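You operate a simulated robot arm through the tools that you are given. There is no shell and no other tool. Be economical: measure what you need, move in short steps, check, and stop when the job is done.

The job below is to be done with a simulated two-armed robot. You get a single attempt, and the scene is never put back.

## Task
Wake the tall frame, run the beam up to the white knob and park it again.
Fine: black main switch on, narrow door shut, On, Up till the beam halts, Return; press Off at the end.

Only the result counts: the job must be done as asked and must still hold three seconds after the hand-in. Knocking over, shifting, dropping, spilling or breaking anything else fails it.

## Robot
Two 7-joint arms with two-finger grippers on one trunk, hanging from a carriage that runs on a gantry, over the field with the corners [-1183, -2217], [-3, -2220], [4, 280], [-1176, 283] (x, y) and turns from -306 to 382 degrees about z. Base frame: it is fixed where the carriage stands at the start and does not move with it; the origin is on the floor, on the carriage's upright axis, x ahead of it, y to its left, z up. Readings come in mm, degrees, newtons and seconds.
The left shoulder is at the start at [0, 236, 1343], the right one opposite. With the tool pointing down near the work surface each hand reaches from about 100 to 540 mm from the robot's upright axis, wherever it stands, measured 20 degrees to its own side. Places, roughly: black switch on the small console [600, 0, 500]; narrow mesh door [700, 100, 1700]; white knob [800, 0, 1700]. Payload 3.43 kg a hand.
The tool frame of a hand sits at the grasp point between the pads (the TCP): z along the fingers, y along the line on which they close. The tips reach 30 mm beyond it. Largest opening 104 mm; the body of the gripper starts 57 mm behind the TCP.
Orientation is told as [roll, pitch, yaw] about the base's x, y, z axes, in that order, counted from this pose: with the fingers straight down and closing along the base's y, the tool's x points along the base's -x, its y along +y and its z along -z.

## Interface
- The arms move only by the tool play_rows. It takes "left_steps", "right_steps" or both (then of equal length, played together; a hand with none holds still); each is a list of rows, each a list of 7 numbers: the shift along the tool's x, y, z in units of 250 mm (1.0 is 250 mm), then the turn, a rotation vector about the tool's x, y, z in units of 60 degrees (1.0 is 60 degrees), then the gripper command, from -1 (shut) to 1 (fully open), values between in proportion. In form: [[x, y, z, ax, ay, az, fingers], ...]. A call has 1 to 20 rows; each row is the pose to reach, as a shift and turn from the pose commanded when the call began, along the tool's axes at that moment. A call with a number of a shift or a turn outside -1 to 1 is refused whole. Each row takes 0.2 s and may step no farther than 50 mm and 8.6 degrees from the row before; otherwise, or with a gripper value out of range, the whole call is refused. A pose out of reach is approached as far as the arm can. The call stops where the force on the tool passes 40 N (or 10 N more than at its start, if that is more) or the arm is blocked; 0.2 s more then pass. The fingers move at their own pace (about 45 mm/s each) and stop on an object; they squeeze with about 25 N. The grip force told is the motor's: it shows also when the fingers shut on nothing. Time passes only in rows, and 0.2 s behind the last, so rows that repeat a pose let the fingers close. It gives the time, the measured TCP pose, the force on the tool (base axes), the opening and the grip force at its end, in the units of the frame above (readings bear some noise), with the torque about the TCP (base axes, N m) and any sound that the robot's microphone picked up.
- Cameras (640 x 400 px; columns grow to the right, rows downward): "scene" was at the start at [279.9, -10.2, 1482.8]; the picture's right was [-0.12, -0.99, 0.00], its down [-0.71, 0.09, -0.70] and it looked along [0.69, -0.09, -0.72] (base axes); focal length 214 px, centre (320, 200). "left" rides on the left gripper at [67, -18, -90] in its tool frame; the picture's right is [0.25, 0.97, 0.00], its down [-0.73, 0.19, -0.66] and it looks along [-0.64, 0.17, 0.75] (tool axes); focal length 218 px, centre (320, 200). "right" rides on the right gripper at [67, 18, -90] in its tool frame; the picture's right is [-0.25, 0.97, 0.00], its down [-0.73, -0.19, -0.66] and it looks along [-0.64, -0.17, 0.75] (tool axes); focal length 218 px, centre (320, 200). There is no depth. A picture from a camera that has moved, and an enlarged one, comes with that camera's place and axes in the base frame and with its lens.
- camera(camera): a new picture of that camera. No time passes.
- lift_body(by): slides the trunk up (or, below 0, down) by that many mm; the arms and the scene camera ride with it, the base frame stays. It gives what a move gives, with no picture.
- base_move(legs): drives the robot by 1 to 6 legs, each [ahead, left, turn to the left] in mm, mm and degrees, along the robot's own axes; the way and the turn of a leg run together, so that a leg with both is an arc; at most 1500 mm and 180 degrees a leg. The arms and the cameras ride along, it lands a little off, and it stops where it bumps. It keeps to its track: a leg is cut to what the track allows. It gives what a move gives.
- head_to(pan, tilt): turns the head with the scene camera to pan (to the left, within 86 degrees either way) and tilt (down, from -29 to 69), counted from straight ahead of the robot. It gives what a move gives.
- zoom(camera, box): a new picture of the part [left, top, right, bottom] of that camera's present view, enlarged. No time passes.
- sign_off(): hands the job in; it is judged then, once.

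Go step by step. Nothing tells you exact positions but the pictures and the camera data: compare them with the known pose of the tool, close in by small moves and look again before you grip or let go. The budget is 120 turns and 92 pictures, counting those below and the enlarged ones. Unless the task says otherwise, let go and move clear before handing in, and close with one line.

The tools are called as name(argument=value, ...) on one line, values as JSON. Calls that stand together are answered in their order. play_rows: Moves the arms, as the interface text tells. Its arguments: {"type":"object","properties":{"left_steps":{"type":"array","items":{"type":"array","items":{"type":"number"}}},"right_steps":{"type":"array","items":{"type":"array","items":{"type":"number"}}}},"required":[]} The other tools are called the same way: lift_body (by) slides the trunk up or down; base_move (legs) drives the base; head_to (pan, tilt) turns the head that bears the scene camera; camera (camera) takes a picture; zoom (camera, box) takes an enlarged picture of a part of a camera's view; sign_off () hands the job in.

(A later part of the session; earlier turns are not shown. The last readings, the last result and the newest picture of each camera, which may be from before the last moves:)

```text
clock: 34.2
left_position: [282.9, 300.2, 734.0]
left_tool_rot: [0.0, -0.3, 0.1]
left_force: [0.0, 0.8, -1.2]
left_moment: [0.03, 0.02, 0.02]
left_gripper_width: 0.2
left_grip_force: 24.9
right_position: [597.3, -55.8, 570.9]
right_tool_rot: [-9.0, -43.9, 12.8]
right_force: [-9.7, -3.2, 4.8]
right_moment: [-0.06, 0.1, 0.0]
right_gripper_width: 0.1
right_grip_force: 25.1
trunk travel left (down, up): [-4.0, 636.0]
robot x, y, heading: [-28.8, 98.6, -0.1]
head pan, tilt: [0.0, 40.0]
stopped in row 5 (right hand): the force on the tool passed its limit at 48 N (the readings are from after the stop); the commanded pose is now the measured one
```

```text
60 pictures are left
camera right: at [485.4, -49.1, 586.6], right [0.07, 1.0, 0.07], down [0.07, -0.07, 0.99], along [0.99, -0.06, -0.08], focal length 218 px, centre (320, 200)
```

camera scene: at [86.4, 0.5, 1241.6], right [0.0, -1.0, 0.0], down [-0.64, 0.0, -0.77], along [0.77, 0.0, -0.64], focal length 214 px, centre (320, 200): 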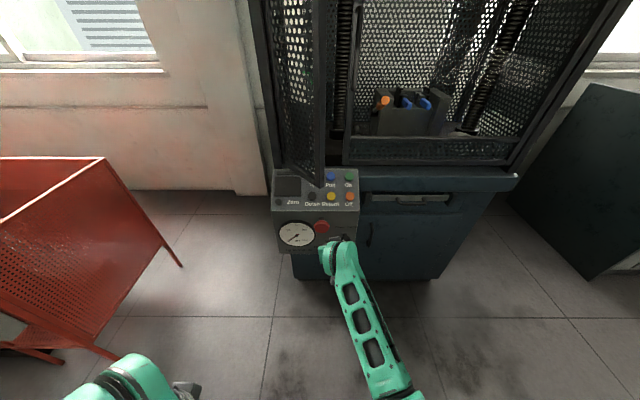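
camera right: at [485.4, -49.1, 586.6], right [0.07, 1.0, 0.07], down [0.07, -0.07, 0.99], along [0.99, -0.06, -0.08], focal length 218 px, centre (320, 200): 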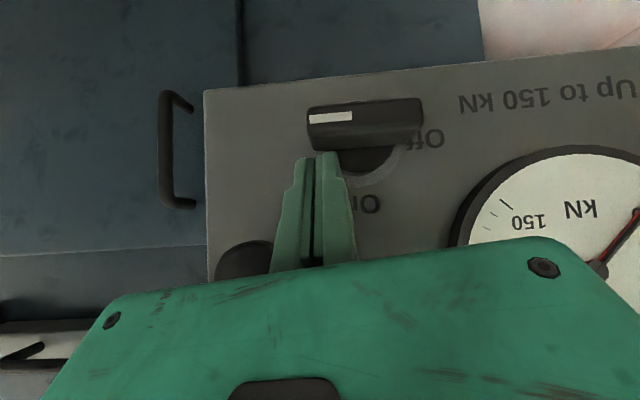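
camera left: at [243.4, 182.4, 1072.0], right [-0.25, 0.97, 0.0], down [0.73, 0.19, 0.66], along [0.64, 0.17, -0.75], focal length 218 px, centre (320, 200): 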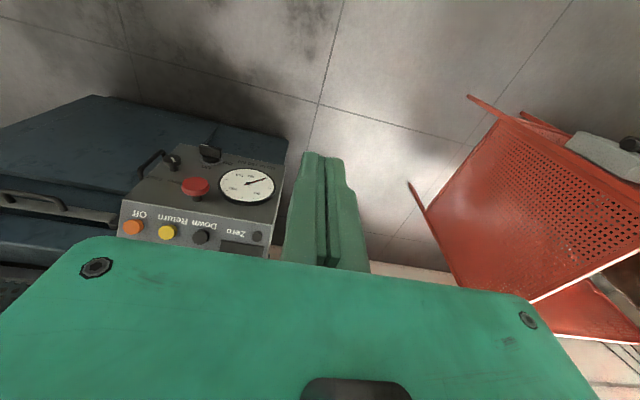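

It stalled with the bar unmoved, perhaps jammed on the base disc. I back off 12 mm from the face and push again more shallowly.

play_rows(right_steps=[[-0.022, 0.012, -0.091, 0, 0, 0, -1], [0.02, 0.011, -0.047, 0, 0, 0, -1], [0.036, 0.008, -0.03, 0, 0, 0, -1], [0.052, 0.004, -0.015, 0, 0, 0, -1], [0.072, 0.012, 0.008, 0, 0, 0, -1], [0.082, 0.034, 0.023, 0, 0, 0, -1]])

camera(camera="right")

```text
clock: 35.4
left_position: [282.7, 299.5, 734.0]
left_tool_rot: [0.0, -0.4, 0.1]
left_force: [-0.4, 1.2, 0.3]
left_moment: [0.01, -0.02, -0.01]
left_gripper_width: 0.0
left_grip_force: 24.9
right_position: [592.9, -54.0, 571.3]
right_tool_rot: [-9.2, -45.0, 13.1]
right_force: [-0.6, -0.1, 0.5]
right_moment: [0.02, 0.02, -0.02]
right_gripper_width: 0.0
right_grip_force: 25.1
trunk travel left (down, up): [-4.0, 636.0]
robot x, y, heading: [-29.4, 100.9, 0.1]
head pan, tilt: [0.0, 40.0]
stopped in row 5 (right hand): the force on the tool passed its limit at 44 N (the readings are from after the stop); the commanded pose is now the measured one
```

```text
59 pictures are left
camera right: at [478.0, -48.5, 584.1], right [0.06, 1.0, 0.07], down [0.05, -0.07, 1.0], along [1.0, -0.06, -0.06], focal length 218 px, centre (320, 200)
```

right: 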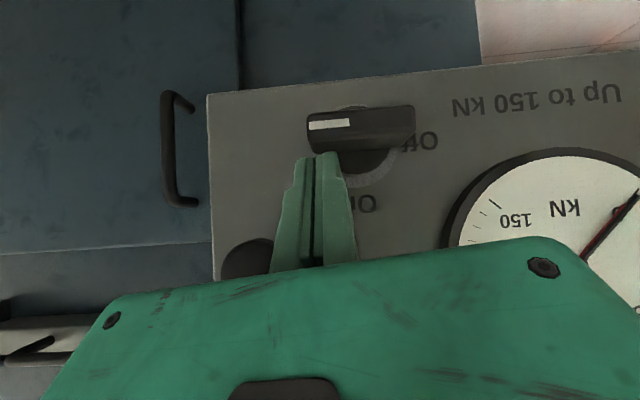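

Clockwise is firmly blocked; the white mark points right, so turning it counter-clockwise would bring it up to "On". I shift to the left end of the bar and push down there.

play_rows(right_steps=[[-0.032, -0.004, -0.133, 0, 0, 0, -1], [-0.046, 0.082, -0.133, 0, 0, 0, -1], [-0.06, 0.169, -0.133, 0, 0, 0, -1], [-0.06, 0.173, -0.059, 0, 0, 0, -1], [-0.031, 0.177, -0.031, 0, 0, 0, -1], [-0.003, 0.182, -0.003, 0, 0, 0, -1], [0.018, 0.197, 0.019, 0, 0, 0, -1], [0.042, 0.193, 0.042, 0, 0, 0, -1], [0.062, 0.176, 0.058, 0, 0, 0, -1], [0.07, 0.157, 0.064, 0, 0, 0, -1]])

camera(camera="right")

```text
clock: 37.6
left_position: [281.9, 304.6, 732.7]
left_tool_rot: [0.1, -0.3, 0.1]
left_force: [0.7, -0.3, -0.1]
left_moment: [-0.02, -0.01, 0.02]
left_gripper_width: 0.0
left_grip_force: 25.2
right_position: [586.7, -10.8, 545.1]
right_tool_rot: [-8.9, -45.1, 13.0]
right_force: [-3.1, 16.9, 7.6]
right_moment: [-0.08, -0.03, -0.07]
right_gripper_width: 0.0
right_grip_force: 34.8
trunk travel left (down, up): [-4.0, 636.0]
robot x, y, heading: [-29.0, 100.6, 0.1]
head pan, tilt: [0.0, 40.0]
```

```text
58 pictures are left
camera right: at [473.0, -5.7, 557.7], right [0.06, 1.0, 0.08], down [0.05, -0.08, 1.0], along [1.0, -0.06, -0.06], focal length 218 px, centre (320, 200)
```

right: 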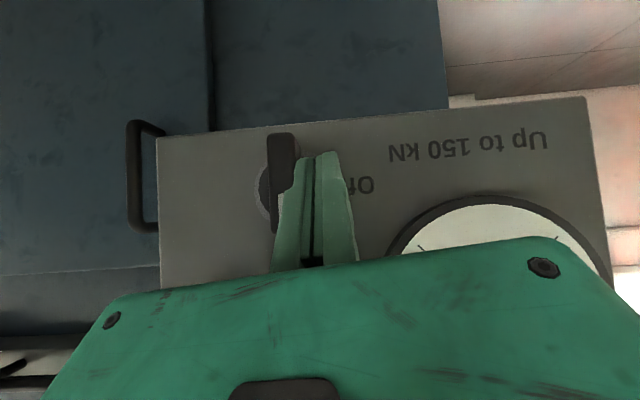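

The bar is now vertical with the mark up. I withdraw and check it.

play_rows(right_steps=[[-0.008, 0.047, 0, 0, 0, 0, -1], [0, 0.047, -0.17, 0, 0, 0, -1], [0.015, 0.048, -0.34, 0, 0, 0, -1], [0.03, 0.048, -0.524, 0, 0, 0, -1]])

camera(camera="right")

head_to(pan=0, tilt=20)

camera(camera="scene")

```text
clock: 38.6
left_position: [281.6, 298.3, 732.1]
left_tool_rot: [-0.1, -0.3, 0.1]
left_force: [-1.4, 0.0, -0.4]
left_moment: [0.02, -0.02, -0.02]
left_gripper_width: 0.0
left_grip_force: 24.9
right_position: [480.5, -10.3, 626.0]
right_tool_rot: [-9.3, -44.8, 13.0]
right_force: [-0.5, -0.5, 0.1]
right_moment: [0.01, -0.03, -0.03]
right_gripper_width: 0.0
right_grip_force: 34.6
trunk travel left (down, up): [-4.0, 636.0]
robot x, y, heading: [-28.9, 99.0, 0.1]
head pan, tilt: [0.0, 40.0]
```

```text
57 pictures are left
camera right: at [366.9, -2.9, 639.7], right [0.06, 1.0, 0.07], down [0.06, -0.07, 1.0], along [1.0, -0.06, -0.06], focal length 218 px, centre (320, 200)
```

right: 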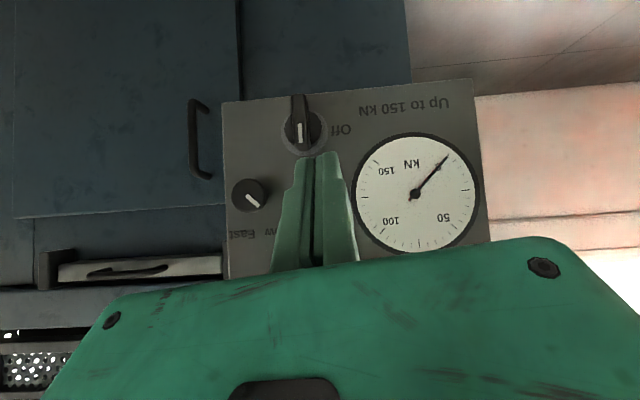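

```text
clock: 39.4
left_position: [282.0, 299.5, 732.6]
left_tool_rot: [-0.1, -0.2, 0.2]
left_force: [0.1, 0.8, 0.2]
left_moment: [0.02, -0.01, 0.01]
left_gripper_width: 0.0
left_grip_force: 24.8
right_position: [483.2, -8.5, 626.3]
right_tool_rot: [-9.2, -45.0, 13.2]
right_force: [-0.6, 0.3, 0.4]
right_moment: [0.02, 0.02, 0.0]
right_gripper_width: 0.0
right_grip_force: 34.4
trunk travel left (down, up): [-4.0, 636.0]
robot x, y, heading: [-28.3, 97.5, -0.0]
head pan, tilt: [0.0, 20.0]
```

```text
56 pictures are left
camera scene: at [265.1, 99.2, 1272.8], right [0.0, -1.0, 0.0], down [-0.34, 0.0, -0.94], along [0.94, 0.0, -0.34], focal length 214 px, centre (320, 200)
```

scene: 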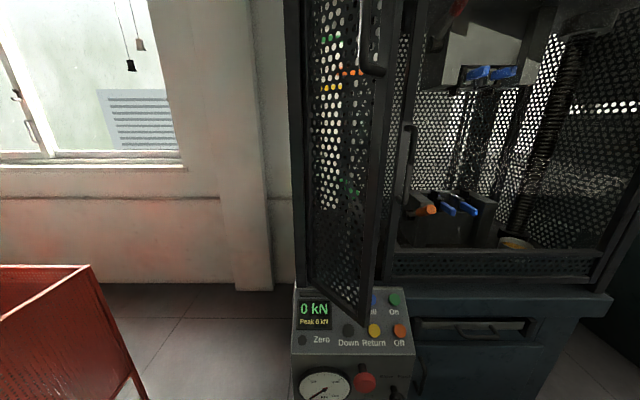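

Power is on (display shows 0 kN). Now the door: I raise the trunk, shift left, then bring the right hand, pointing forward, to the door's outer face below its handle.

lift_body(by=230)

base_move(legs=[[0, 90, 0]])

play_rows(right_steps=[[0, 0, -0.05, 0, -0.13, 0, -1], [0, 0, -0.1, 0, -0.26, 0, -1], [0, 0, -0.15, 0, -0.39, 0, -1], [-0.1, 0, -0.2, 0, -0.5, 0, -1], [-0.2, 0, -0.25, 0, -0.6, 0, -1], [-0.3, 0, -0.25, 0, -0.65, 0, -1], [-0.4, 0, -0.25, 0, -0.65, 0, -1]])

camera(camera="scene")

```text
clock: 41.9
left_position: [282.4, 299.6, 962.1]
left_tool_rot: [0.0, -0.3, 0.1]
left_force: [-0.4, 0.0, 0.3]
left_moment: [0.0, 0.0, 0.02]
left_gripper_width: 0.0
left_grip_force: 25.2
right_position: [481.8, -6.8, 855.8]
right_tool_rot: [-9.2, -44.9, 13.1]
right_force: [-0.4, -0.3, 0.5]
right_moment: [-0.03, 0.01, 0.01]
right_gripper_width: 0.0
right_grip_force: 34.9
trunk travel left (down, up): [-234.0, 406.0]
robot x, y, heading: [-27.3, 100.5, 0.5]
head pan, tilt: [0.0, 20.0]
```

```text
clock: 43.0
left_position: [282.0, 390.4, 962.8]
left_tool_rot: [0.1, -0.3, 0.1]
left_force: [-0.2, 0.7, 1.0]
left_moment: [-0.03, 0.03, 0.01]
left_gripper_width: 0.0
left_grip_force: 25.1
right_position: [482.6, 81.8, 856.1]
right_tool_rot: [-9.1, -45.0, 13.0]
right_force: [0.5, 0.7, 0.3]
right_moment: [-0.03, -0.02, -0.05]
right_gripper_width: 0.0
right_grip_force: 34.5
trunk travel left (down, up): [-234.0, 406.0]
robot x, y, heading: [-28.0, 189.8, 0.1]
head pan, tilt: [0.0, 20.0]
```

```text
clock: 44.6
left_position: [277.2, 388.7, 961.4]
left_tool_rot: [0.0, 0.0, 0.1]
left_force: [-0.9, 0.0, -0.2]
left_moment: [0.06, -0.09, 0.01]
left_gripper_width: 0.1
left_grip_force: 25.2
right_position: [511.5, 52.0, 995.9]
right_tool_rot: [-47.3, -80.6, 55.1]
right_force: [-0.4, -0.1, -0.5]
right_moment: [-0.02, -0.05, 0.02]
right_gripper_width: 0.0
right_grip_force: 34.6
right hand out of reach, approached as far as the arm can: row 2, 3, 4, 5, 6, 7
trunk travel left (down, up): [-234.0, 406.0]
robot x, y, heading: [-28.9, 189.7, 0.3]
head pan, tilt: [0.0, 20.0]
```

```text
55 pictures are left
camera scene: at [262.5, 189.0, 1502.0], right [0.0, -1.0, 0.0], down [-0.34, 0.0, -0.94], along [0.94, 0.0, -0.34], focal length 214 px, centre (320, 200)
```

scene: 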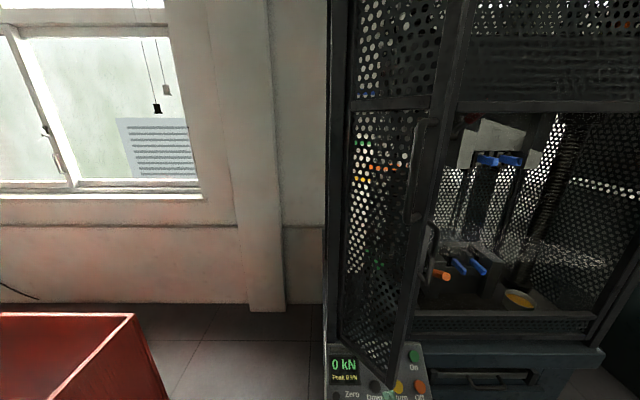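

The hand points forward at the door's height. I push the door along its arc, first half.

play_rows(right_steps=[[-0.01, -0.03, 0.12, 0, 0, 0, -1], [-0.02, -0.063, 0.245, 0, 0, 0, -1], [-0.018, -0.1, 0.272, 0, 0, 0, -1], [-0.017, -0.135, 0.3, 0, 0, 0, -1], [-0.013, -0.2, 0.335, 0, 0, 0, -1], [-0.009, -0.265, 0.371, 0, 0, 0, -1], [-0.008, -0.313, 0.413, 0, 0, 0, -1], [-0.007, -0.362, 0.455, 0, 0, 0, -1]])

camera(camera="scene")

```text
clock: 46.4
left_position: [283.6, 389.0, 963.3]
left_tool_rot: [0.0, -0.4, 0.1]
left_force: [0.0, -0.3, 0.2]
left_moment: [-0.03, 0.0, 0.01]
left_gripper_width: 0.0
left_grip_force: 24.8
right_position: [633.7, 22.3, 999.0]
right_tool_rot: [-49.8, -81.2, 53.5]
right_force: [-0.7, 0.4, 0.1]
right_moment: [0.0, 0.04, 0.0]
right_gripper_width: 0.0
right_grip_force: 34.9
right hand out of reach, approached as far as the arm can: row 1, 4, 5, 6, 7, 8
trunk travel left (down, up): [-234.0, 406.0]
robot x, y, heading: [-28.3, 189.4, -0.0]
head pan, tilt: [0.0, 20.0]
```

```text
54 pictures are left
camera scene: at [265.2, 189.7, 1502.9], right [0.0, -1.0, 0.0], down [-0.34, 0.0, -0.94], along [0.94, 0.0, -0.34], focal length 214 px, centre (320, 200)
```

scene: 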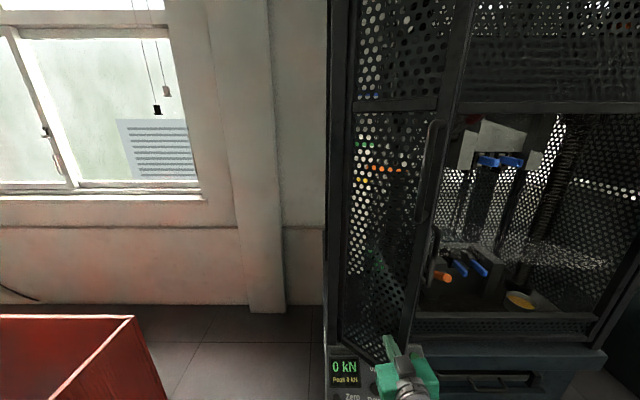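

The door is swinging. The arm's sideways motion is limited, so I shift the base 60 mm right (carrying the push along), then push forward.

base_move(legs=[[0, -40, 0]])

play_rows(right_steps=[[0, -0.02, 0.06, 0, 0, 0, -1], [0, -0.04, 0.12, 0, 0, 0, -1], [0, -0.05, 0.18, 0, 0, 0, -1], [0, -0.06, 0.24, 0, 0, 0, -1], [0, -0.06, 0.3, 0, 0, 0, -1], [0, -0.06, 0.36, 0, 0, 0, -1]])

camera(camera="scene")

```text
clock: 47.2
left_position: [283.2, 348.9, 962.9]
left_tool_rot: [-0.1, -0.3, 0.0]
left_force: [0.5, -0.2, -0.3]
left_moment: [0.0, 0.0, -0.02]
left_gripper_width: 0.0
left_grip_force: 24.7
right_position: [634.2, -18.0, 999.3]
right_tool_rot: [-49.8, -81.1, 53.5]
right_force: [-1.2, -1.1, -0.8]
right_moment: [0.02, 0.01, 0.08]
right_gripper_width: 0.1
right_grip_force: 34.6
trunk travel left (down, up): [-234.0, 406.0]
robot x, y, heading: [-28.8, 150.1, 0.1]
head pan, tilt: [0.0, 20.0]
```

```text
clock: 48.6
left_position: [284.1, 349.8, 963.3]
left_tool_rot: [0.0, -0.4, 0.1]
left_force: [0.8, -0.7, 0.1]
left_moment: [-0.03, 0.06, 0.03]
left_gripper_width: 0.0
left_grip_force: 25.0
right_position: [720.2, -17.2, 999.2]
right_tool_rot: [-50.2, -79.3, 53.3]
right_force: [0.9, 0.2, 0.2]
right_moment: [0.0, 0.03, 0.0]
right_gripper_width: 0.1
right_grip_force: 35.2
right hand out of reach, approached as far as the arm can: row 2, 3, 4, 5, 6
trunk travel left (down, up): [-234.0, 406.0]
robot x, y, heading: [-25.5, 146.2, 0.4]
head pan, tilt: [0.0, 20.0]
```

```text
53 pictures are left
camera scene: at [266.7, 150.1, 1503.4], right [0.0, -1.0, 0.0], down [-0.34, 0.0, -0.94], along [0.94, 0.0, -0.34], focal length 214 px, centre (320, 200)
```

scene: 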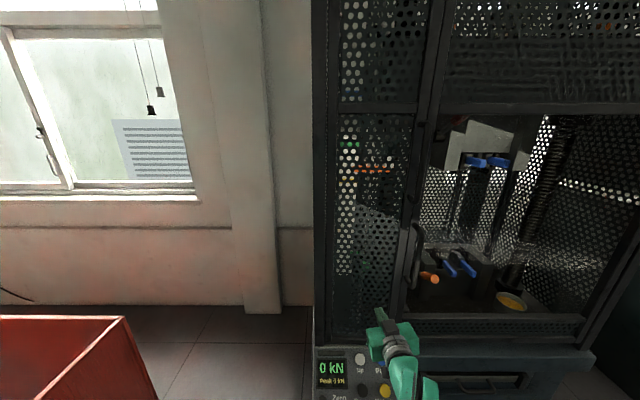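

The door is nearly flush. I push a little further until it resists.

play_rows(right_steps=[[0, 0, 0.03, 0, 0, 0, -1], [0, 0, 0.06, 0, 0, 0, -1], [0, 0, 0.09, 0, 0, 0, -1], [0, 0, 0.12, 0, 0, 0, -1], [0, 0, 0.16, 0, 0, 0, -1], [0, 0, 0.2, 0, 0, 0, -1]])

zoom(camera="scene", box=[300, 200, 460, 400])

camera(camera="right")

```text
clock: 50.0
left_position: [274.8, 350.5, 961.5]
left_tool_rot: [0.0, 0.0, -0.1]
left_force: [0.0, -0.2, 0.3]
left_moment: [-0.04, -0.02, 0.01]
left_gripper_width: 0.0
left_grip_force: 25.3
right_position: [735.3, -11.7, 1015.7]
right_tool_rot: [-49.2, -79.4, 52.7]
right_force: [-33.2, -0.8, 1.7]
right_moment: [0.0, -0.34, -0.24]
right_gripper_width: 0.1
right_grip_force: 34.6
right hand out of reach, approached as far as the arm can: row 1, 2, 3, 4, 5, 6
trunk travel left (down, up): [-234.0, 406.0]
robot x, y, heading: [-27.2, 146.8, -0.0]
head pan, tilt: [0.0, 20.0]
stopped in row 6 (right hand): the force on the tool passed its limit at 47 N (the readings are from after the stop); the commanded pose is now the measured one
```

```text
2.00 times, centred on (380, 300) of scene
camera zoom: at [260.1, 149.5, 1501.5], right [0.0, -1.0, 0.0], down [-0.35, 0.0, -0.94], along [0.94, 0.0, -0.35], focal length 429 px, centre (200, 0)
```

zoom: 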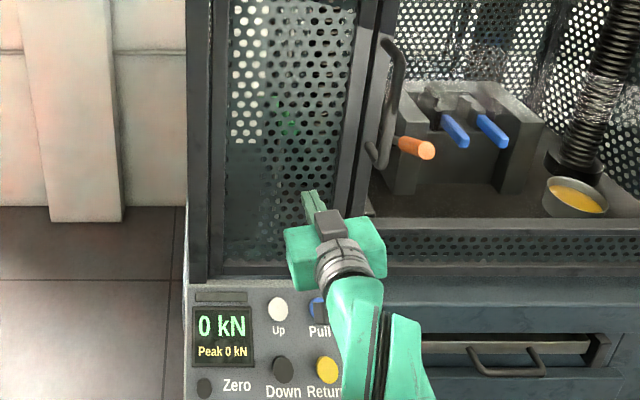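

```text
51 pictures are left
camera right: at [635.9, -8.2, 958.2], right [-0.04, 0.99, 0.11], down [-0.56, -0.11, 0.82], along [0.83, -0.03, 0.56], focal length 218 px, centre (320, 200)
```

right: 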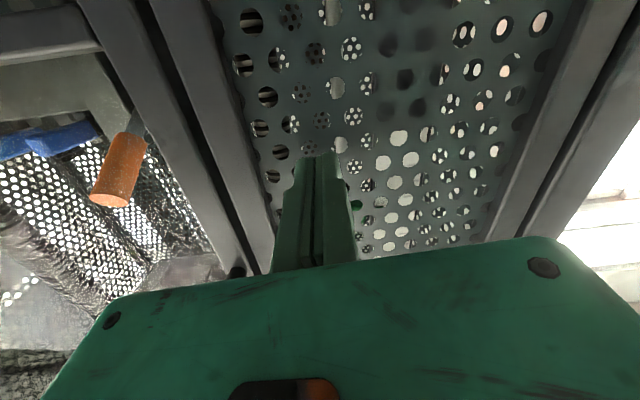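

The door is shut (resisted at 47 N). I withdraw, lower the trunk and check that it stays closed.

play_rows(right_steps=[[0, 0, -0.15, 0, 0, 0, -1], [0, 0, -0.3, 0, 0, 0, -1], [0, 0, -0.45, 0, 0, 0, -1], [0, 0, -0.6, 0, 0, 0, -1], [0, 0, -0.75, 0, 0, 0, -1], [0, 0, -0.9, 0, 0, 0, -1]])

play_rows(right_steps=[[0, 0, 0, 0, 0.13, 0, -1], [0, 0, 0, 0, 0.26, 0, -1], [0, 0, 0, 0, 0.39, 0, -1], [0, 0, 0, 0, 0.52, 0, -1], [0, 0, 0, 0, 0.65, 0, -1], [0, 0, 0, 0, 0.74, 0, -1]])

lift_body(by=-130)

head_to(pan=0, tilt=30)

camera(camera="scene")

```text
clock: 51.4
left_position: [281.2, 349.7, 962.3]
left_tool_rot: [-0.2, -0.2, 0.1]
left_force: [0.3, -0.1, 0.2]
left_moment: [-0.01, -0.03, 0.02]
left_gripper_width: 0.0
left_grip_force: 24.9
right_position: [517.0, -23.2, 1047.9]
right_tool_rot: [-50.1, -79.5, 53.6]
right_force: [-0.9, -0.8, 1.2]
right_moment: [-0.03, -0.01, 0.03]
right_gripper_width: 0.0
right_grip_force: 35.1
trunk travel left (down, up): [-234.0, 406.0]
robot x, y, heading: [-27.8, 148.4, -0.2]
head pan, tilt: [0.0, 20.0]
```

```text
clock: 52.8
left_position: [281.2, 348.6, 963.5]
left_tool_rot: [0.0, -0.3, 0.1]
left_force: [1.2, 0.0, -0.4]
left_moment: [-0.01, -0.01, 0.03]
left_gripper_width: 0.0
left_grip_force: 24.7
right_position: [518.5, -21.5, 1045.5]
right_tool_rot: [-10.3, -38.4, 10.4]
right_force: [0.6, -0.1, -1.0]
right_moment: [0.02, 0.03, -0.01]
right_gripper_width: 0.0
right_grip_force: 34.5
trunk travel left (down, up): [-234.0, 406.0]
robot x, y, heading: [-32.2, 151.9, 0.1]
head pan, tilt: [0.0, 20.0]
```

```text
clock: 54.4
left_position: [280.6, 350.2, 832.6]
left_tool_rot: [0.0, -0.3, -0.1]
left_force: [0.7, 0.2, -0.2]
left_moment: [0.02, -0.01, 0.01]
left_gripper_width: 0.0
left_grip_force: 24.8
right_position: [517.9, -22.9, 915.3]
right_tool_rot: [-10.3, -38.5, 10.4]
right_force: [0.1, -0.2, 0.3]
right_moment: [0.02, 0.01, -0.02]
right_gripper_width: 0.3
right_grip_force: 34.8
trunk travel left (down, up): [-104.0, 536.0]
robot x, y, heading: [-27.8, 148.8, 0.3]
head pan, tilt: [0.0, 20.0]
```

```text
clock: 55.1
left_position: [281.9, 348.8, 832.6]
left_tool_rot: [0.0, -0.3, 0.0]
left_force: [-0.6, 0.0, -0.1]
left_moment: [0.0, 0.02, -0.03]
left_gripper_width: 0.0
left_grip_force: 24.9
right_position: [517.8, -22.4, 915.4]
right_tool_rot: [-10.2, -38.6, 10.3]
right_force: [0.5, 0.2, 0.3]
right_moment: [-0.01, -0.03, 0.01]
right_gripper_width: 0.1
right_grip_force: 34.0
trunk travel left (down, up): [-104.0, 536.0]
robot x, y, heading: [-31.3, 152.0, -0.2]
head pan, tilt: [0.0, 30.0]
```

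```text
50 pictures are left
camera scene: at [261.4, 149.8, 1356.8], right [0.0, -1.0, 0.0], down [-0.5, 0.0, -0.87], along [0.87, 0.0, -0.5], focal length 214 px, centre (320, 200)
```

scene: 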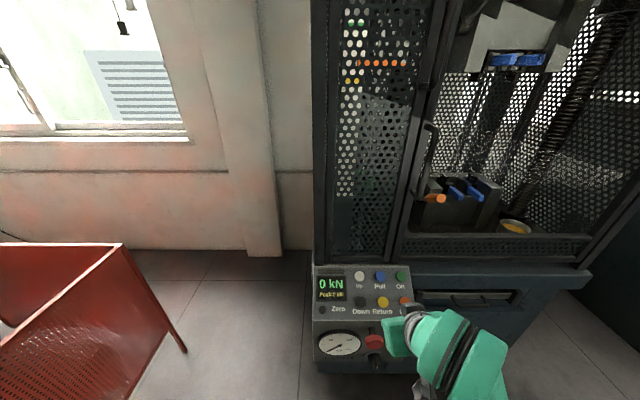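

Door stays shut. Now I bring the closed fingertips to 25 mm above the green On button.

play_rows(right_steps=[[-0.067, -0.063, 0.118, 0, 0, 0, -1], [-0.134, -0.125, 0.235, 0, 0, 0, -1], [-0.2, -0.188, 0.353, 0, 0, 0, -1], [-0.268, -0.25, 0.47, 0, 0, 0, -1], [-0.335, -0.313, 0.588, 0, 0, 0, -1]])

camera(camera="right")

zoom(camera="scene", box=[340, 230, 500, 330])

```text
clock: 56.3
left_position: [282.6, 349.1, 832.8]
left_tool_rot: [-0.1, -0.3, 0.1]
left_force: [-0.2, -0.9, -0.1]
left_moment: [0.02, 0.0, -0.02]
left_gripper_width: 0.0
left_grip_force: 25.4
right_position: [683.8, -96.8, 866.6]
right_tool_rot: [-10.4, -38.6, 10.3]
right_force: [0.3, -0.5, -0.2]
right_moment: [0.0, 0.0, -0.01]
right_gripper_width: 0.0
right_grip_force: 34.4
trunk travel left (down, up): [-104.0, 536.0]
robot x, y, heading: [-31.4, 148.4, -0.1]
head pan, tilt: [0.0, 30.0]
```

```text
49 pictures are left
camera right: at [572.0, -83.4, 890.9], right [0.13, 0.99, 0.02], down [0.16, -0.04, 0.99], along [0.98, -0.12, -0.16], focal length 218 px, centre (320, 200)
```

right: 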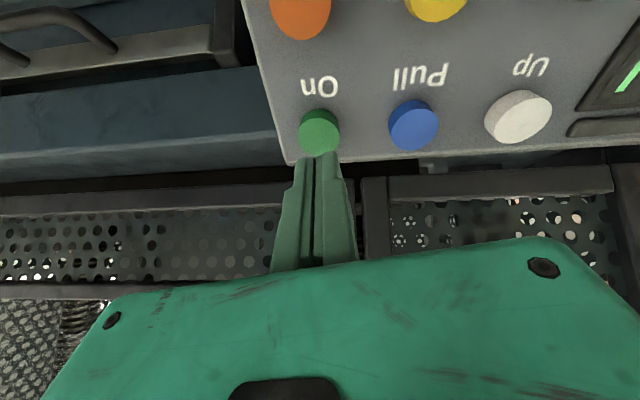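

```text
4.00 times, centred on (420, 280) of scene
camera zoom: at [262.1, 149.5, 1357.0], right [0.0, -1.0, 0.0], down [-0.5, 0.0, -0.87], along [0.87, 0.0, -0.5], focal length 858 px, centre (-80, -120)
```

zoom: 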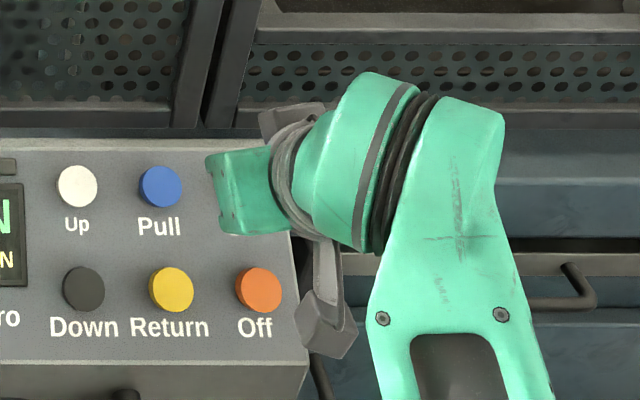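

The tip lines up; the button is a touch toward me, so I shift 5 mm and press along the tool.

play_rows(right_steps=[[0.02, 0, 0.03, 0, 0, 0, -1], [0.02, 0, 0.06, 0, 0, 0, -1], [0.02, 0, 0.08, 0, 0, 0, -1], [0.02, 0, 0.1, 0, 0, 0, -1], [0.02, 0, 0.115, 0, 0, 0, -1], [0.02, 0, 0.13, 0, 0, 0, -1]])

camera(camera="right")

```text
clock: 57.7
left_position: [280.7, 350.4, 832.3]
left_tool_rot: [-0.1, -0.4, 0.0]
left_force: [-0.2, 0.6, -0.4]
left_moment: [0.05, -0.01, 0.0]
left_gripper_width: 0.0
left_grip_force: 25.5
right_position: [699.0, -100.4, 837.3]
right_tool_rot: [-10.3, -38.4, 10.3]
right_force: [0.3, 0.0, -0.7]
right_moment: [0.0, -0.01, 0.01]
right_gripper_width: 0.2
right_grip_force: 34.6
trunk travel left (down, up): [-104.0, 536.0]
robot x, y, heading: [-27.7, 150.2, 0.1]
head pan, tilt: [0.0, 30.0]
```

```text
47 pictures are left
camera right: at [588.2, -86.2, 862.0], right [0.13, 0.99, 0.02], down [0.16, -0.04, 0.99], along [0.98, -0.13, -0.16], focal length 218 px, centre (320, 200)
```

right: 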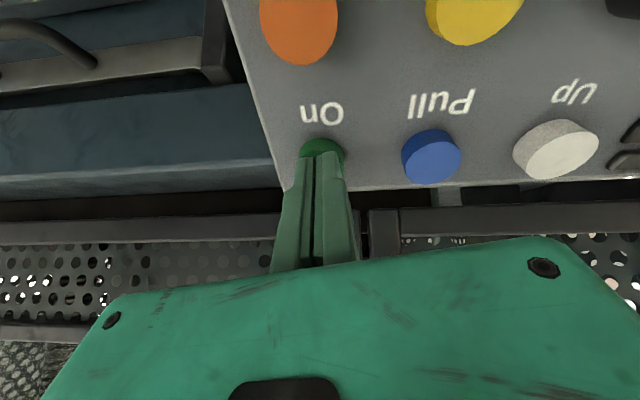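

Almost at contact with no force yet; I press on in small steps.

play_rows(right_steps=[[0, 0, 0.015, 0, 0, 0, -1], [0, 0, 0.03, 0, 0, 0, -1], [0, 0, 0.045, 0, 0, 0, -1], [0, 0, 0.06, 0, 0, 0, -1], [0, 0, 0.07, 0, 0, 0, -1], [0, 0, 0.08, 0, 0, 0, -1]])

```text
clock: 58.7
left_position: [278.1, 349.7, 832.4]
left_tool_rot: [0.0, -0.1, 0.0]
left_force: [0.2, 0.2, -0.1]
left_moment: [0.0, 0.03, 0.01]
left_gripper_width: 0.0
left_grip_force: 24.7
right_position: [705.5, -100.5, 833.9]
right_tool_rot: [-10.1, -39.0, 10.1]
right_force: [-16.2, 0.6, 8.5]
right_moment: [0.02, 0.37, 0.04]
right_gripper_width: 0.0
right_grip_force: 35.0
trunk travel left (down, up): [-104.0, 536.0]
robot x, y, heading: [-28.4, 153.7, -0.2]
head pan, tilt: [0.0, 30.0]
heard: click
stopped in row 5 (right hand): the force on the tool passed its limit at 44 N (the readings are from after the stop); the commanded pose is now the measured one
```

A click: On is pressed. I withdraw and glide over to the white Up button.

play_rows(right_steps=[[0, 0, -0.08, 0, 0, 0, -1], [-0.02, 0.0, -0.16, 0, 0, 0, -1], [-0.035, 0.17, -0.155, 0, 0, 0, -1], [-0.05, 0.34, -0.15, 0, 0, 0, -1], [-0.061, 0.51, -0.142, 0, 0, 0, -1]])

camera(camera="right")

camera(camera="scene")

```text
clock: 59.9
left_position: [281.0, 351.6, 833.4]
left_tool_rot: [0.0, -0.3, -0.1]
left_force: [0.0, 0.0, -0.3]
left_moment: [0.01, 0.0, -0.03]
left_gripper_width: 0.0
left_grip_force: 24.4
right_position: [689.9, 33.6, 853.0]
right_tool_rot: [-10.2, -39.0, 10.2]
right_force: [-0.5, -0.8, 0.3]
right_moment: [-0.02, -0.01, -0.02]
right_gripper_width: 0.0
right_grip_force: 34.5
trunk travel left (down, up): [-104.0, 536.0]
robot x, y, heading: [-28.4, 146.7, -0.0]
head pan, tilt: [0.0, 30.0]
```

```text
46 pictures are left
camera right: at [579.3, 46.4, 877.0], right [0.13, 0.99, 0.03], down [0.15, -0.05, 0.99], along [0.98, -0.13, -0.15], focal length 218 px, centre (320, 200)
```

right: 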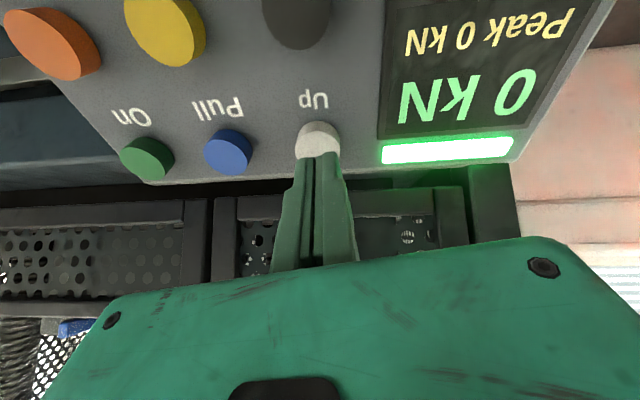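

```text
45 pictures are left
camera scene: at [261.0, 150.7, 1356.8], right [0.0, -1.0, 0.0], down [-0.5, 0.0, -0.87], along [0.87, 0.0, -0.5], focal length 214 px, centre (320, 200)
```

scene: 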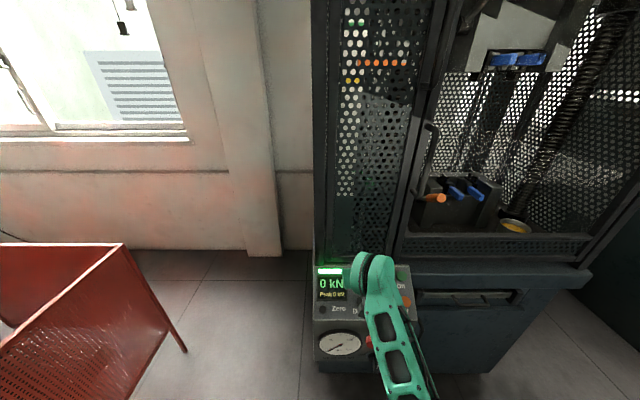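

The status light is green. I point the head at the beam for a "before" picture, then press Up.

head_to(pan=-15, tilt=-15)

camera(camera="scene")

play_rows(right_steps=[[0, 0, 0.03, 0, 0, 0, -1], [0, 0, 0.06, 0, 0, 0, -1], [0, 0, 0.075, 0, 0, 0, -1], [0, 0, 0.09, 0, 0, 0, -1], [0, 0, 0.105, 0, 0, 0, -1], [0, 0, 0.12, 0, 0, 0, -1], [0, 0, 0.135, 0, 0, 0, -1], [0, 0, 0.15, 0, 0, 0, -1]])

camera(camera="scene")

```text
clock: 61.0
left_position: [279.9, 349.5, 832.9]
left_tool_rot: [-0.1, -0.3, 0.0]
left_force: [0.1, 0.2, 0.3]
left_moment: [0.0, -0.02, 0.03]
left_gripper_width: 0.0
left_grip_force: 25.4
right_position: [689.5, 29.5, 853.0]
right_tool_rot: [-10.3, -39.0, 10.2]
right_force: [0.6, -0.1, 0.5]
right_moment: [-0.01, 0.01, 0.01]
right_gripper_width: 0.1
right_grip_force: 35.1
trunk travel left (down, up): [-104.0, 536.0]
robot x, y, heading: [-29.0, 150.9, 0.3]
head pan, tilt: [-15.0, -15.0]
```

```text
44 pictures are left
camera scene: at [248.2, 128.9, 1427.5], right [-0.26, -0.97, 0.0], down [0.25, -0.07, -0.97], along [0.93, -0.25, 0.26], focal length 214 px, centre (320, 200)
```

scene: 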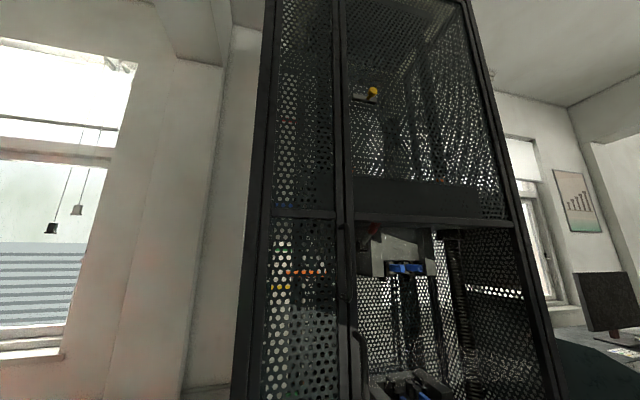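

```text
clock: 62.6
left_position: [279.0, 349.0, 832.6]
left_tool_rot: [-0.1, -0.2, 0.0]
left_force: [0.3, 0.3, -0.2]
left_moment: [-0.01, 0.03, 0.03]
left_gripper_width: 0.1
left_grip_force: 25.5
right_position: [707.3, 28.8, 834.8]
right_tool_rot: [-10.1, -39.6, 10.1]
right_force: [-16.6, 0.5, 7.8]
right_moment: [0.03, 0.34, 0.05]
right_gripper_width: 0.0
right_grip_force: 34.4
trunk travel left (down, up): [-104.0, 536.0]
robot x, y, heading: [-32.6, 150.4, -0.0]
head pan, tilt: [-15.0, -15.0]
heard: click
stopped in row 7 (right hand): the force on the tool passed its limit at 44 N (the readings are from after the stop); the commanded pose is now the measured one
```

```text
43 pictures are left
camera scene: at [246.1, 128.6, 1427.0], right [-0.26, -0.97, 0.0], down [0.25, -0.07, -0.97], along [0.93, -0.25, 0.26], focal length 214 px, centre (320, 200)
```

scene: 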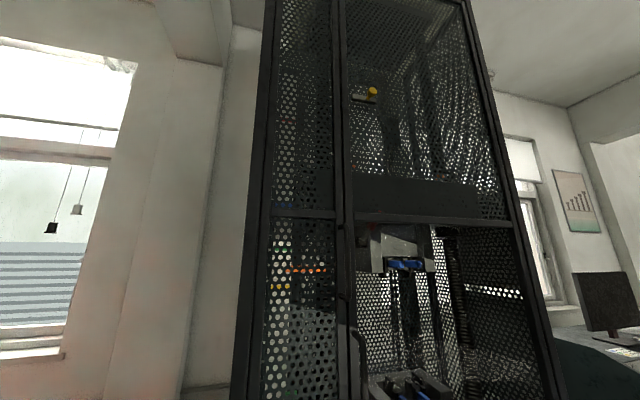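

A click; the upper grip seems to have risen slightly. I hold the button and watch.

play_rows(right_steps=[[0, 0, 0, 0, 0, 0, -1], [0, 0, 0, 0, 0, 0, -1], [0, 0, 0, 0, 0, 0, -1], [0, 0, 0, 0, 0, 0, -1], [0, 0, 0, 0, 0, 0, -1], [0, 0, 0, 0, 0, 0, -1], [0, 0, 0, 0, 0, 0, -1], [0, 0, 0, 0, 0, 0, -1], [0, 0, 0, 0, 0, 0, -1], [0, 0, 0, 0, 0, 0, -1]])

camera(camera="scene")

```text
clock: 64.8
left_position: [278.1, 349.6, 831.7]
left_tool_rot: [0.0, -0.1, -0.1]
left_force: [0.1, 0.1, -0.1]
left_moment: [0.0, 0.01, 0.0]
left_gripper_width: 0.0
left_grip_force: 25.1
right_position: [708.5, 28.6, 835.7]
right_tool_rot: [-10.1, -39.7, 10.1]
right_force: [-19.4, 2.2, 21.8]
right_moment: [0.11, 0.34, 0.08]
right_gripper_width: 6.1
right_grip_force: 34.6
trunk travel left (down, up): [-104.0, 536.0]
robot x, y, heading: [-30.4, 152.4, -0.0]
head pan, tilt: [-15.0, -15.0]
```

```text
42 pictures are left
camera scene: at [246.6, 128.8, 1427.3], right [-0.26, -0.97, 0.0], down [0.25, -0.07, -0.97], along [0.93, -0.25, 0.26], focal length 214 px, centre (320, 200)
```

scene: 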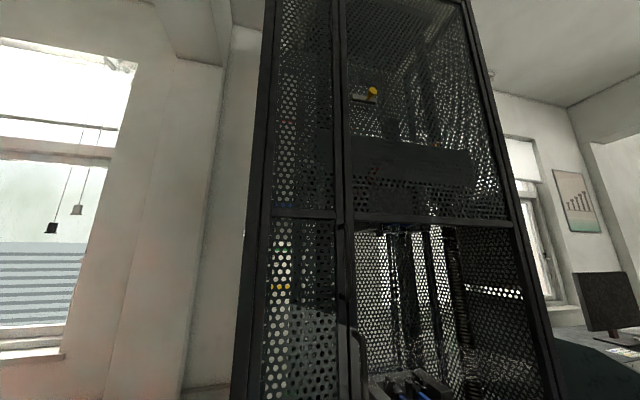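

The beam is moving up. I keep holding.

play_rows(right_steps=[[0, 0, 0, 0, 0, 0, -1], [0, 0, 0, 0, 0, 0, -1], [0, 0, 0, 0, 0, 0, -1], [0, 0, 0, 0, 0, 0, -1], [0, 0, 0, 0, 0, 0, -1], [0, 0, 0, 0, 0, 0, -1], [0, 0, 0, 0, 0, 0, -1], [0, 0, 0, 0, 0, 0, -1], [0, 0, 0, 0, 0, 0, -1], [0, 0, 0, 0, 0, 0, -1], [0, 0, 0, 0, 0, 0, -1], [0, 0, 0, 0, 0, 0, -1], [0, 0, 0, 0, 0, 0, -1], [0, 0, 0, 0, 0, 0, -1], [0, 0, 0, 0, 0, 0, -1]])

camera(camera="scene")

```text
clock: 68.0
left_position: [277.7, 349.8, 833.1]
left_tool_rot: [0.0, -0.2, 0.0]
left_force: [0.0, 0.6, -0.1]
left_moment: [0.02, 0.02, -0.01]
left_gripper_width: 0.2
left_grip_force: 25.3
right_position: [708.8, 28.4, 835.9]
right_tool_rot: [-10.2, -39.7, 10.2]
right_force: [-20.2, 0.8, 23.1]
right_moment: [0.14, 0.36, 0.08]
right_gripper_width: 5.9
right_grip_force: 34.6
trunk travel left (down, up): [-104.0, 536.0]
robot x, y, heading: [-29.8, 146.6, 0.1]
head pan, tilt: [-15.0, -15.0]
```

```text
41 pictures are left
camera scene: at [246.7, 128.8, 1427.3], right [-0.26, -0.97, 0.0], down [0.25, -0.07, -0.97], along [0.93, -0.25, 0.26], focal length 214 px, centre (320, 200)
```

scene: 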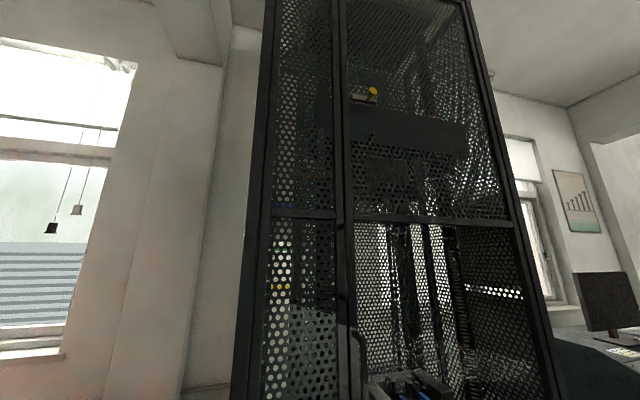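

play_rows(right_steps=[[0, 0, 0, 0, 0, 0, -1], [0, 0, 0, 0, 0, 0, -1], [0, 0, 0, 0, 0, 0, -1], [0, 0, 0, 0, 0, 0, -1], [0, 0, 0, 0, 0, 0, -1], [0, 0, 0, 0, 0, 0, -1], [0, 0, 0, 0, 0, 0, -1], [0, 0, 0, 0, 0, 0, -1], [0, 0, 0, 0, 0, 0, -1], [0, 0, 0, 0, 0, 0, -1], [0, 0, 0, 0, 0, 0, -1], [0, 0, 0, 0, 0, 0, -1], [0, 0, 0, 0, 0, 0, -1], [0, 0, 0, 0, 0, 0, -1], [0, 0, 0, 0, 0, 0, -1]])

camera(camera="scene")

```text
clock: 71.2
left_position: [279.2, 348.5, 832.9]
left_tool_rot: [-0.1, -0.1, 0.1]
left_force: [-0.2, -0.1, 0.3]
left_moment: [0.01, 0.05, 0.03]
left_gripper_width: 0.1
left_grip_force: 25.5
right_position: [709.2, 28.4, 834.6]
right_tool_rot: [-10.1, -39.7, 10.2]
right_force: [-19.3, 1.7, 23.8]
right_moment: [0.13, 0.33, 0.08]
right_gripper_width: 5.8
right_grip_force: 34.4
trunk travel left (down, up): [-104.0, 536.0]
robot x, y, heading: [-29.1, 147.6, -0.1]
head pan, tilt: [-15.0, -15.0]
```

```text
40 pictures are left
camera scene: at [246.7, 128.8, 1427.3], right [-0.26, -0.97, 0.0], down [0.25, -0.07, -0.97], along [0.93, -0.25, 0.26], focal length 214 px, centre (320, 200)
```

scene: 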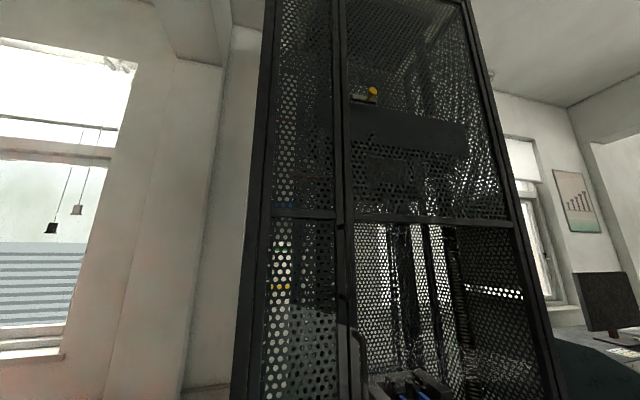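

The beam has halted (same place as 3 s ago), just under the knob bracket. I zoom to confirm and then release the button.

zoom(camera="scene", box=[270, 70, 430, 170])

play_rows(right_steps=[[0, 0, -0.06, 0, 0, 0, -1], [0, 0, -0.12, 0, 0, 0, -1], [0, 0, -0.2, 0, 0, 0, -1], [0, 0, -0.2, 0, 0, 0, -1], [0, 0, -0.2, 0, 0, 0, -1]])

zoom(camera="scene", box=[270, 70, 430, 170])

camera(camera="right")

```text
4.00 times, centred on (350, 120) of scene
camera zoom: at [246.7, 128.8, 1427.3], right [-0.26, -0.97, 0.0], down [0.25, -0.07, -0.97], along [0.93, -0.25, 0.26], focal length 858 px, centre (200, 520)
```

zoom: 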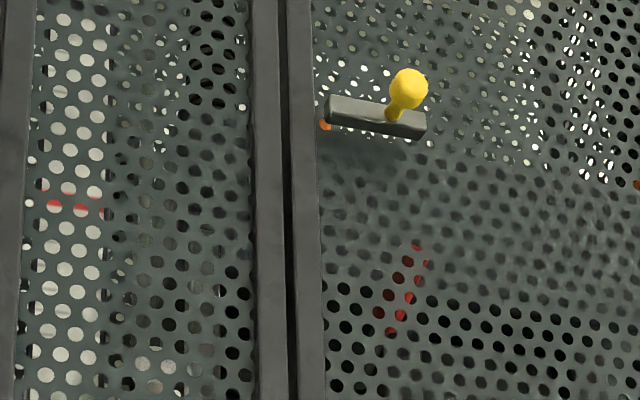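

```text
clock: 72.4
left_position: [280.9, 349.6, 833.7]
left_tool_rot: [0.0, -0.3, 0.0]
left_force: [-1.1, 0.2, -0.3]
left_moment: [0.0, 0.0, 0.03]
left_gripper_width: 0.0
left_grip_force: 24.8
right_position: [677.5, 32.7, 872.0]
right_tool_rot: [-10.2, -39.6, 10.3]
right_force: [0.2, 0.0, -0.2]
right_moment: [-0.03, 0.01, 0.0]
right_gripper_width: 0.0
right_grip_force: 34.0
trunk travel left (down, up): [-104.0, 536.0]
robot x, y, heading: [-27.5, 150.2, -0.2]
head pan, tilt: [-15.0, -15.0]
```

```text
4.00 times, centred on (350, 120) of scene
camera zoom: at [247.7, 128.9, 1427.6], right [-0.26, -0.97, 0.0], down [0.25, -0.07, -0.97], along [0.93, -0.25, 0.26], focal length 858 px, centre (200, 520)
```

zoom: 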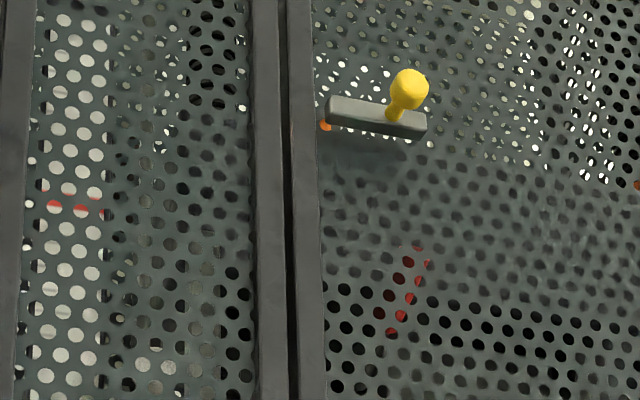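

```text
37 pictures are left
camera right: at [566.7, 46.3, 895.6], right [0.13, 0.99, 0.03], down [0.14, -0.05, 0.99], along [0.98, -0.12, -0.14], focal length 218 px, centre (320, 200)
```

right: 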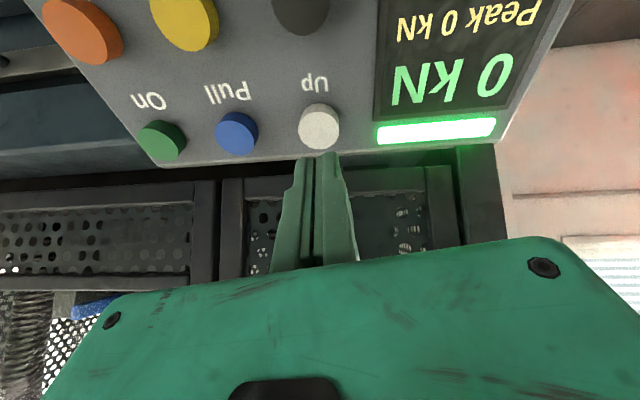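

Up is released and the beam holds. I check the marker column behind the narrow door to confirm it stopped at the white knob.

zoom(camera="scene", box=[262, 145, 342, 195])

```text
8.00 times, centred on (302, 170) of scene
camera zoom: at [247.7, 128.9, 1427.6], right [-0.26, -0.97, 0.0], down [0.25, -0.07, -0.97], along [0.93, -0.25, 0.26], focal length 1716 px, centre (464, 440)
```

zoom: 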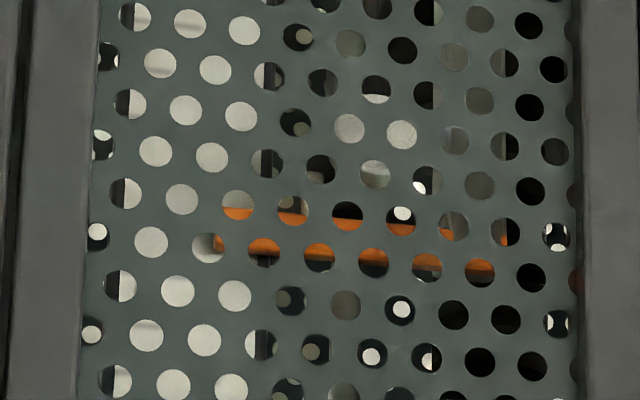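

The orange pointer sits right at a pale knob: the beam is at the white knob. Next: the yellow Return button.

play_rows(right_steps=[[0.05, -0.07, -0.02, 0, 0, 0, -1], [0.15, -0.14, 0.0, 0, 0, 0, -1], [0.24, -0.218, 0.04, 0, 0, 0, -1], [0.328, -0.218, 0.087, 0, 0, 0, -1]])

camera(camera="right")

```text
clock: 73.4
left_position: [279.1, 349.8, 832.5]
left_tool_rot: [0.1, -0.2, 0.0]
left_force: [0.2, 1.3, 0.8]
left_moment: [0.0, -0.02, 0.04]
left_gripper_width: 0.0
left_grip_force: 25.1
right_position: [632.6, -34.4, 811.8]
right_tool_rot: [-10.0, -39.6, 10.2]
right_force: [-0.6, 0.2, 0.8]
right_moment: [0.0, 0.02, -0.01]
right_gripper_width: 0.0
right_grip_force: 34.4
trunk travel left (down, up): [-104.0, 536.0]
robot x, y, heading: [-32.6, 147.3, 0.2]
head pan, tilt: [-15.0, -15.0]
```

```text
35 pictures are left
camera right: at [522.2, -20.3, 834.1], right [0.13, 0.99, 0.03], down [0.14, -0.05, 0.99], along [0.98, -0.12, -0.14], focal length 218 px, centre (320, 200)
```

right: 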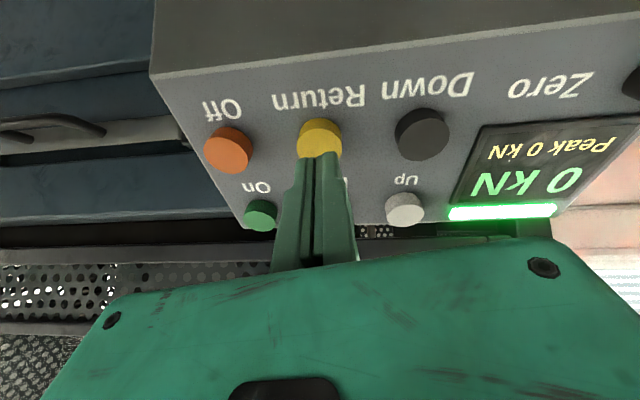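

Aligned with Return; I press it.

play_rows(right_steps=[[0, 0, 0.04, 0, 0, 0, -1], [0, 0, 0.07, 0, 0, 0, -1], [0, 0, 0.085, 0, 0, 0, -1], [0, 0, 0.1, 0, 0, 0, -1], [0, 0, 0.115, 0, 0, 0, -1], [0, 0, 0.13, 0, 0, 0, -1], [0, 0, 0.145, 0, 0, 0, -1], [0, 0, 0.16, 0, 0, 0, -1]])

camera(camera="scene")

```text
clock: 75.0
left_position: [276.7, 349.2, 832.1]
left_tool_rot: [0.0, -0.2, 0.0]
left_force: [0.5, -0.2, -0.5]
left_moment: [0.01, 0.03, -0.01]
left_gripper_width: 0.0
left_grip_force: 25.1
right_position: [651.6, -35.8, 791.7]
right_tool_rot: [-9.9, -40.2, 10.1]
right_force: [-29.4, 0.2, 16.7]
right_moment: [-0.02, 0.6, 0.12]
right_gripper_width: 5.9
right_grip_force: 34.1
trunk travel left (down, up): [-104.0, 536.0]
robot x, y, heading: [-28.6, 148.3, -0.1]
head pan, tilt: [-15.0, -15.0]
heard: click
stopped in row 7 (right hand): the force on the tool passed its limit at 43 N (the readings are from after the stop); the commanded pose is now the measured one
```

```text
34 pictures are left
camera scene: at [245.0, 128.4, 1426.9], right [-0.26, -0.97, 0.0], down [0.25, -0.07, -0.97], along [0.93, -0.25, 0.26], focal length 214 px, centre (320, 200)
```

scene: 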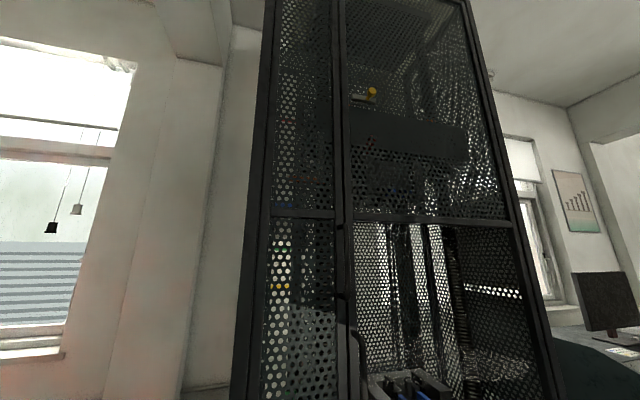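

A click; I hold while watching the beam come down.

play_rows(right_steps=[[0, 0, 0, 0, 0, 0, -1], [0, 0, 0, 0, 0, 0, -1], [0, 0, 0, 0, 0, 0, -1], [0, 0, 0, 0, 0, 0, -1], [0, 0, 0, 0, 0, 0, -1], [0, 0, 0, 0, 0, 0, -1], [0, 0, 0, 0, 0, 0, -1], [0, 0, 0, 0, 0, 0, -1], [0, 0, 0, 0, 0, 0, -1], [0, 0, 0, 0, 0, 0, -1], [0, 0, 0, 0, 0, 0, -1], [0, 0, 0, 0, 0, 0, -1], [0, 0, 0, 0, 0, 0, -1], [0, 0, 0, 0, 0, 0, -1], [0, 0, 0, 0, 0, 0, -1], [0, 0, 0, 0, 0, 0, -1], [0, 0, 0, 0, 0, 0, -1], [0, 0, 0, 0, 0, 0, -1], [0, 0, 0, 0, 0, 0, -1], [0, 0, 0, 0, 0, 0, -1]])

camera(camera="scene")

```text
clock: 79.2
left_position: [276.8, 348.6, 833.8]
left_tool_rot: [-0.1, -0.1, 0.0]
left_force: [-0.4, 0.4, 0.1]
left_moment: [0.01, 0.0, 0.0]
left_gripper_width: 0.0
left_grip_force: 24.5
right_position: [652.2, -35.6, 790.6]
right_tool_rot: [-10.2, -40.2, 10.3]
right_force: [-25.0, 1.5, 26.3]
right_moment: [0.13, 0.45, 0.09]
right_gripper_width: 6.2
right_grip_force: 34.6
trunk travel left (down, up): [-104.0, 536.0]
robot x, y, heading: [-29.4, 152.2, 0.1]
head pan, tilt: [-15.0, -15.0]
```

```text
33 pictures are left
camera scene: at [245.5, 128.5, 1427.0], right [-0.26, -0.97, 0.0], down [0.25, -0.07, -0.97], along [0.93, -0.25, 0.26], focal length 214 px, centre (320, 200)
```

scene: 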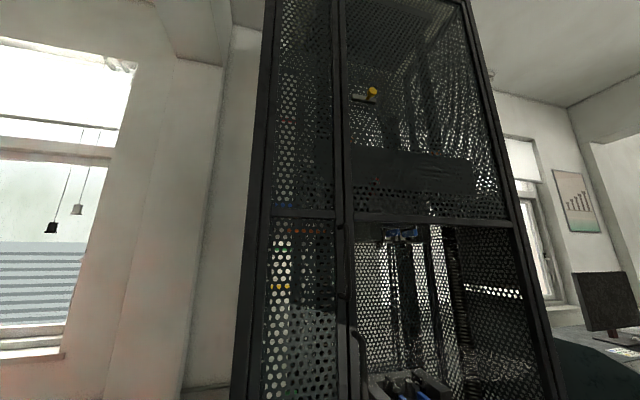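

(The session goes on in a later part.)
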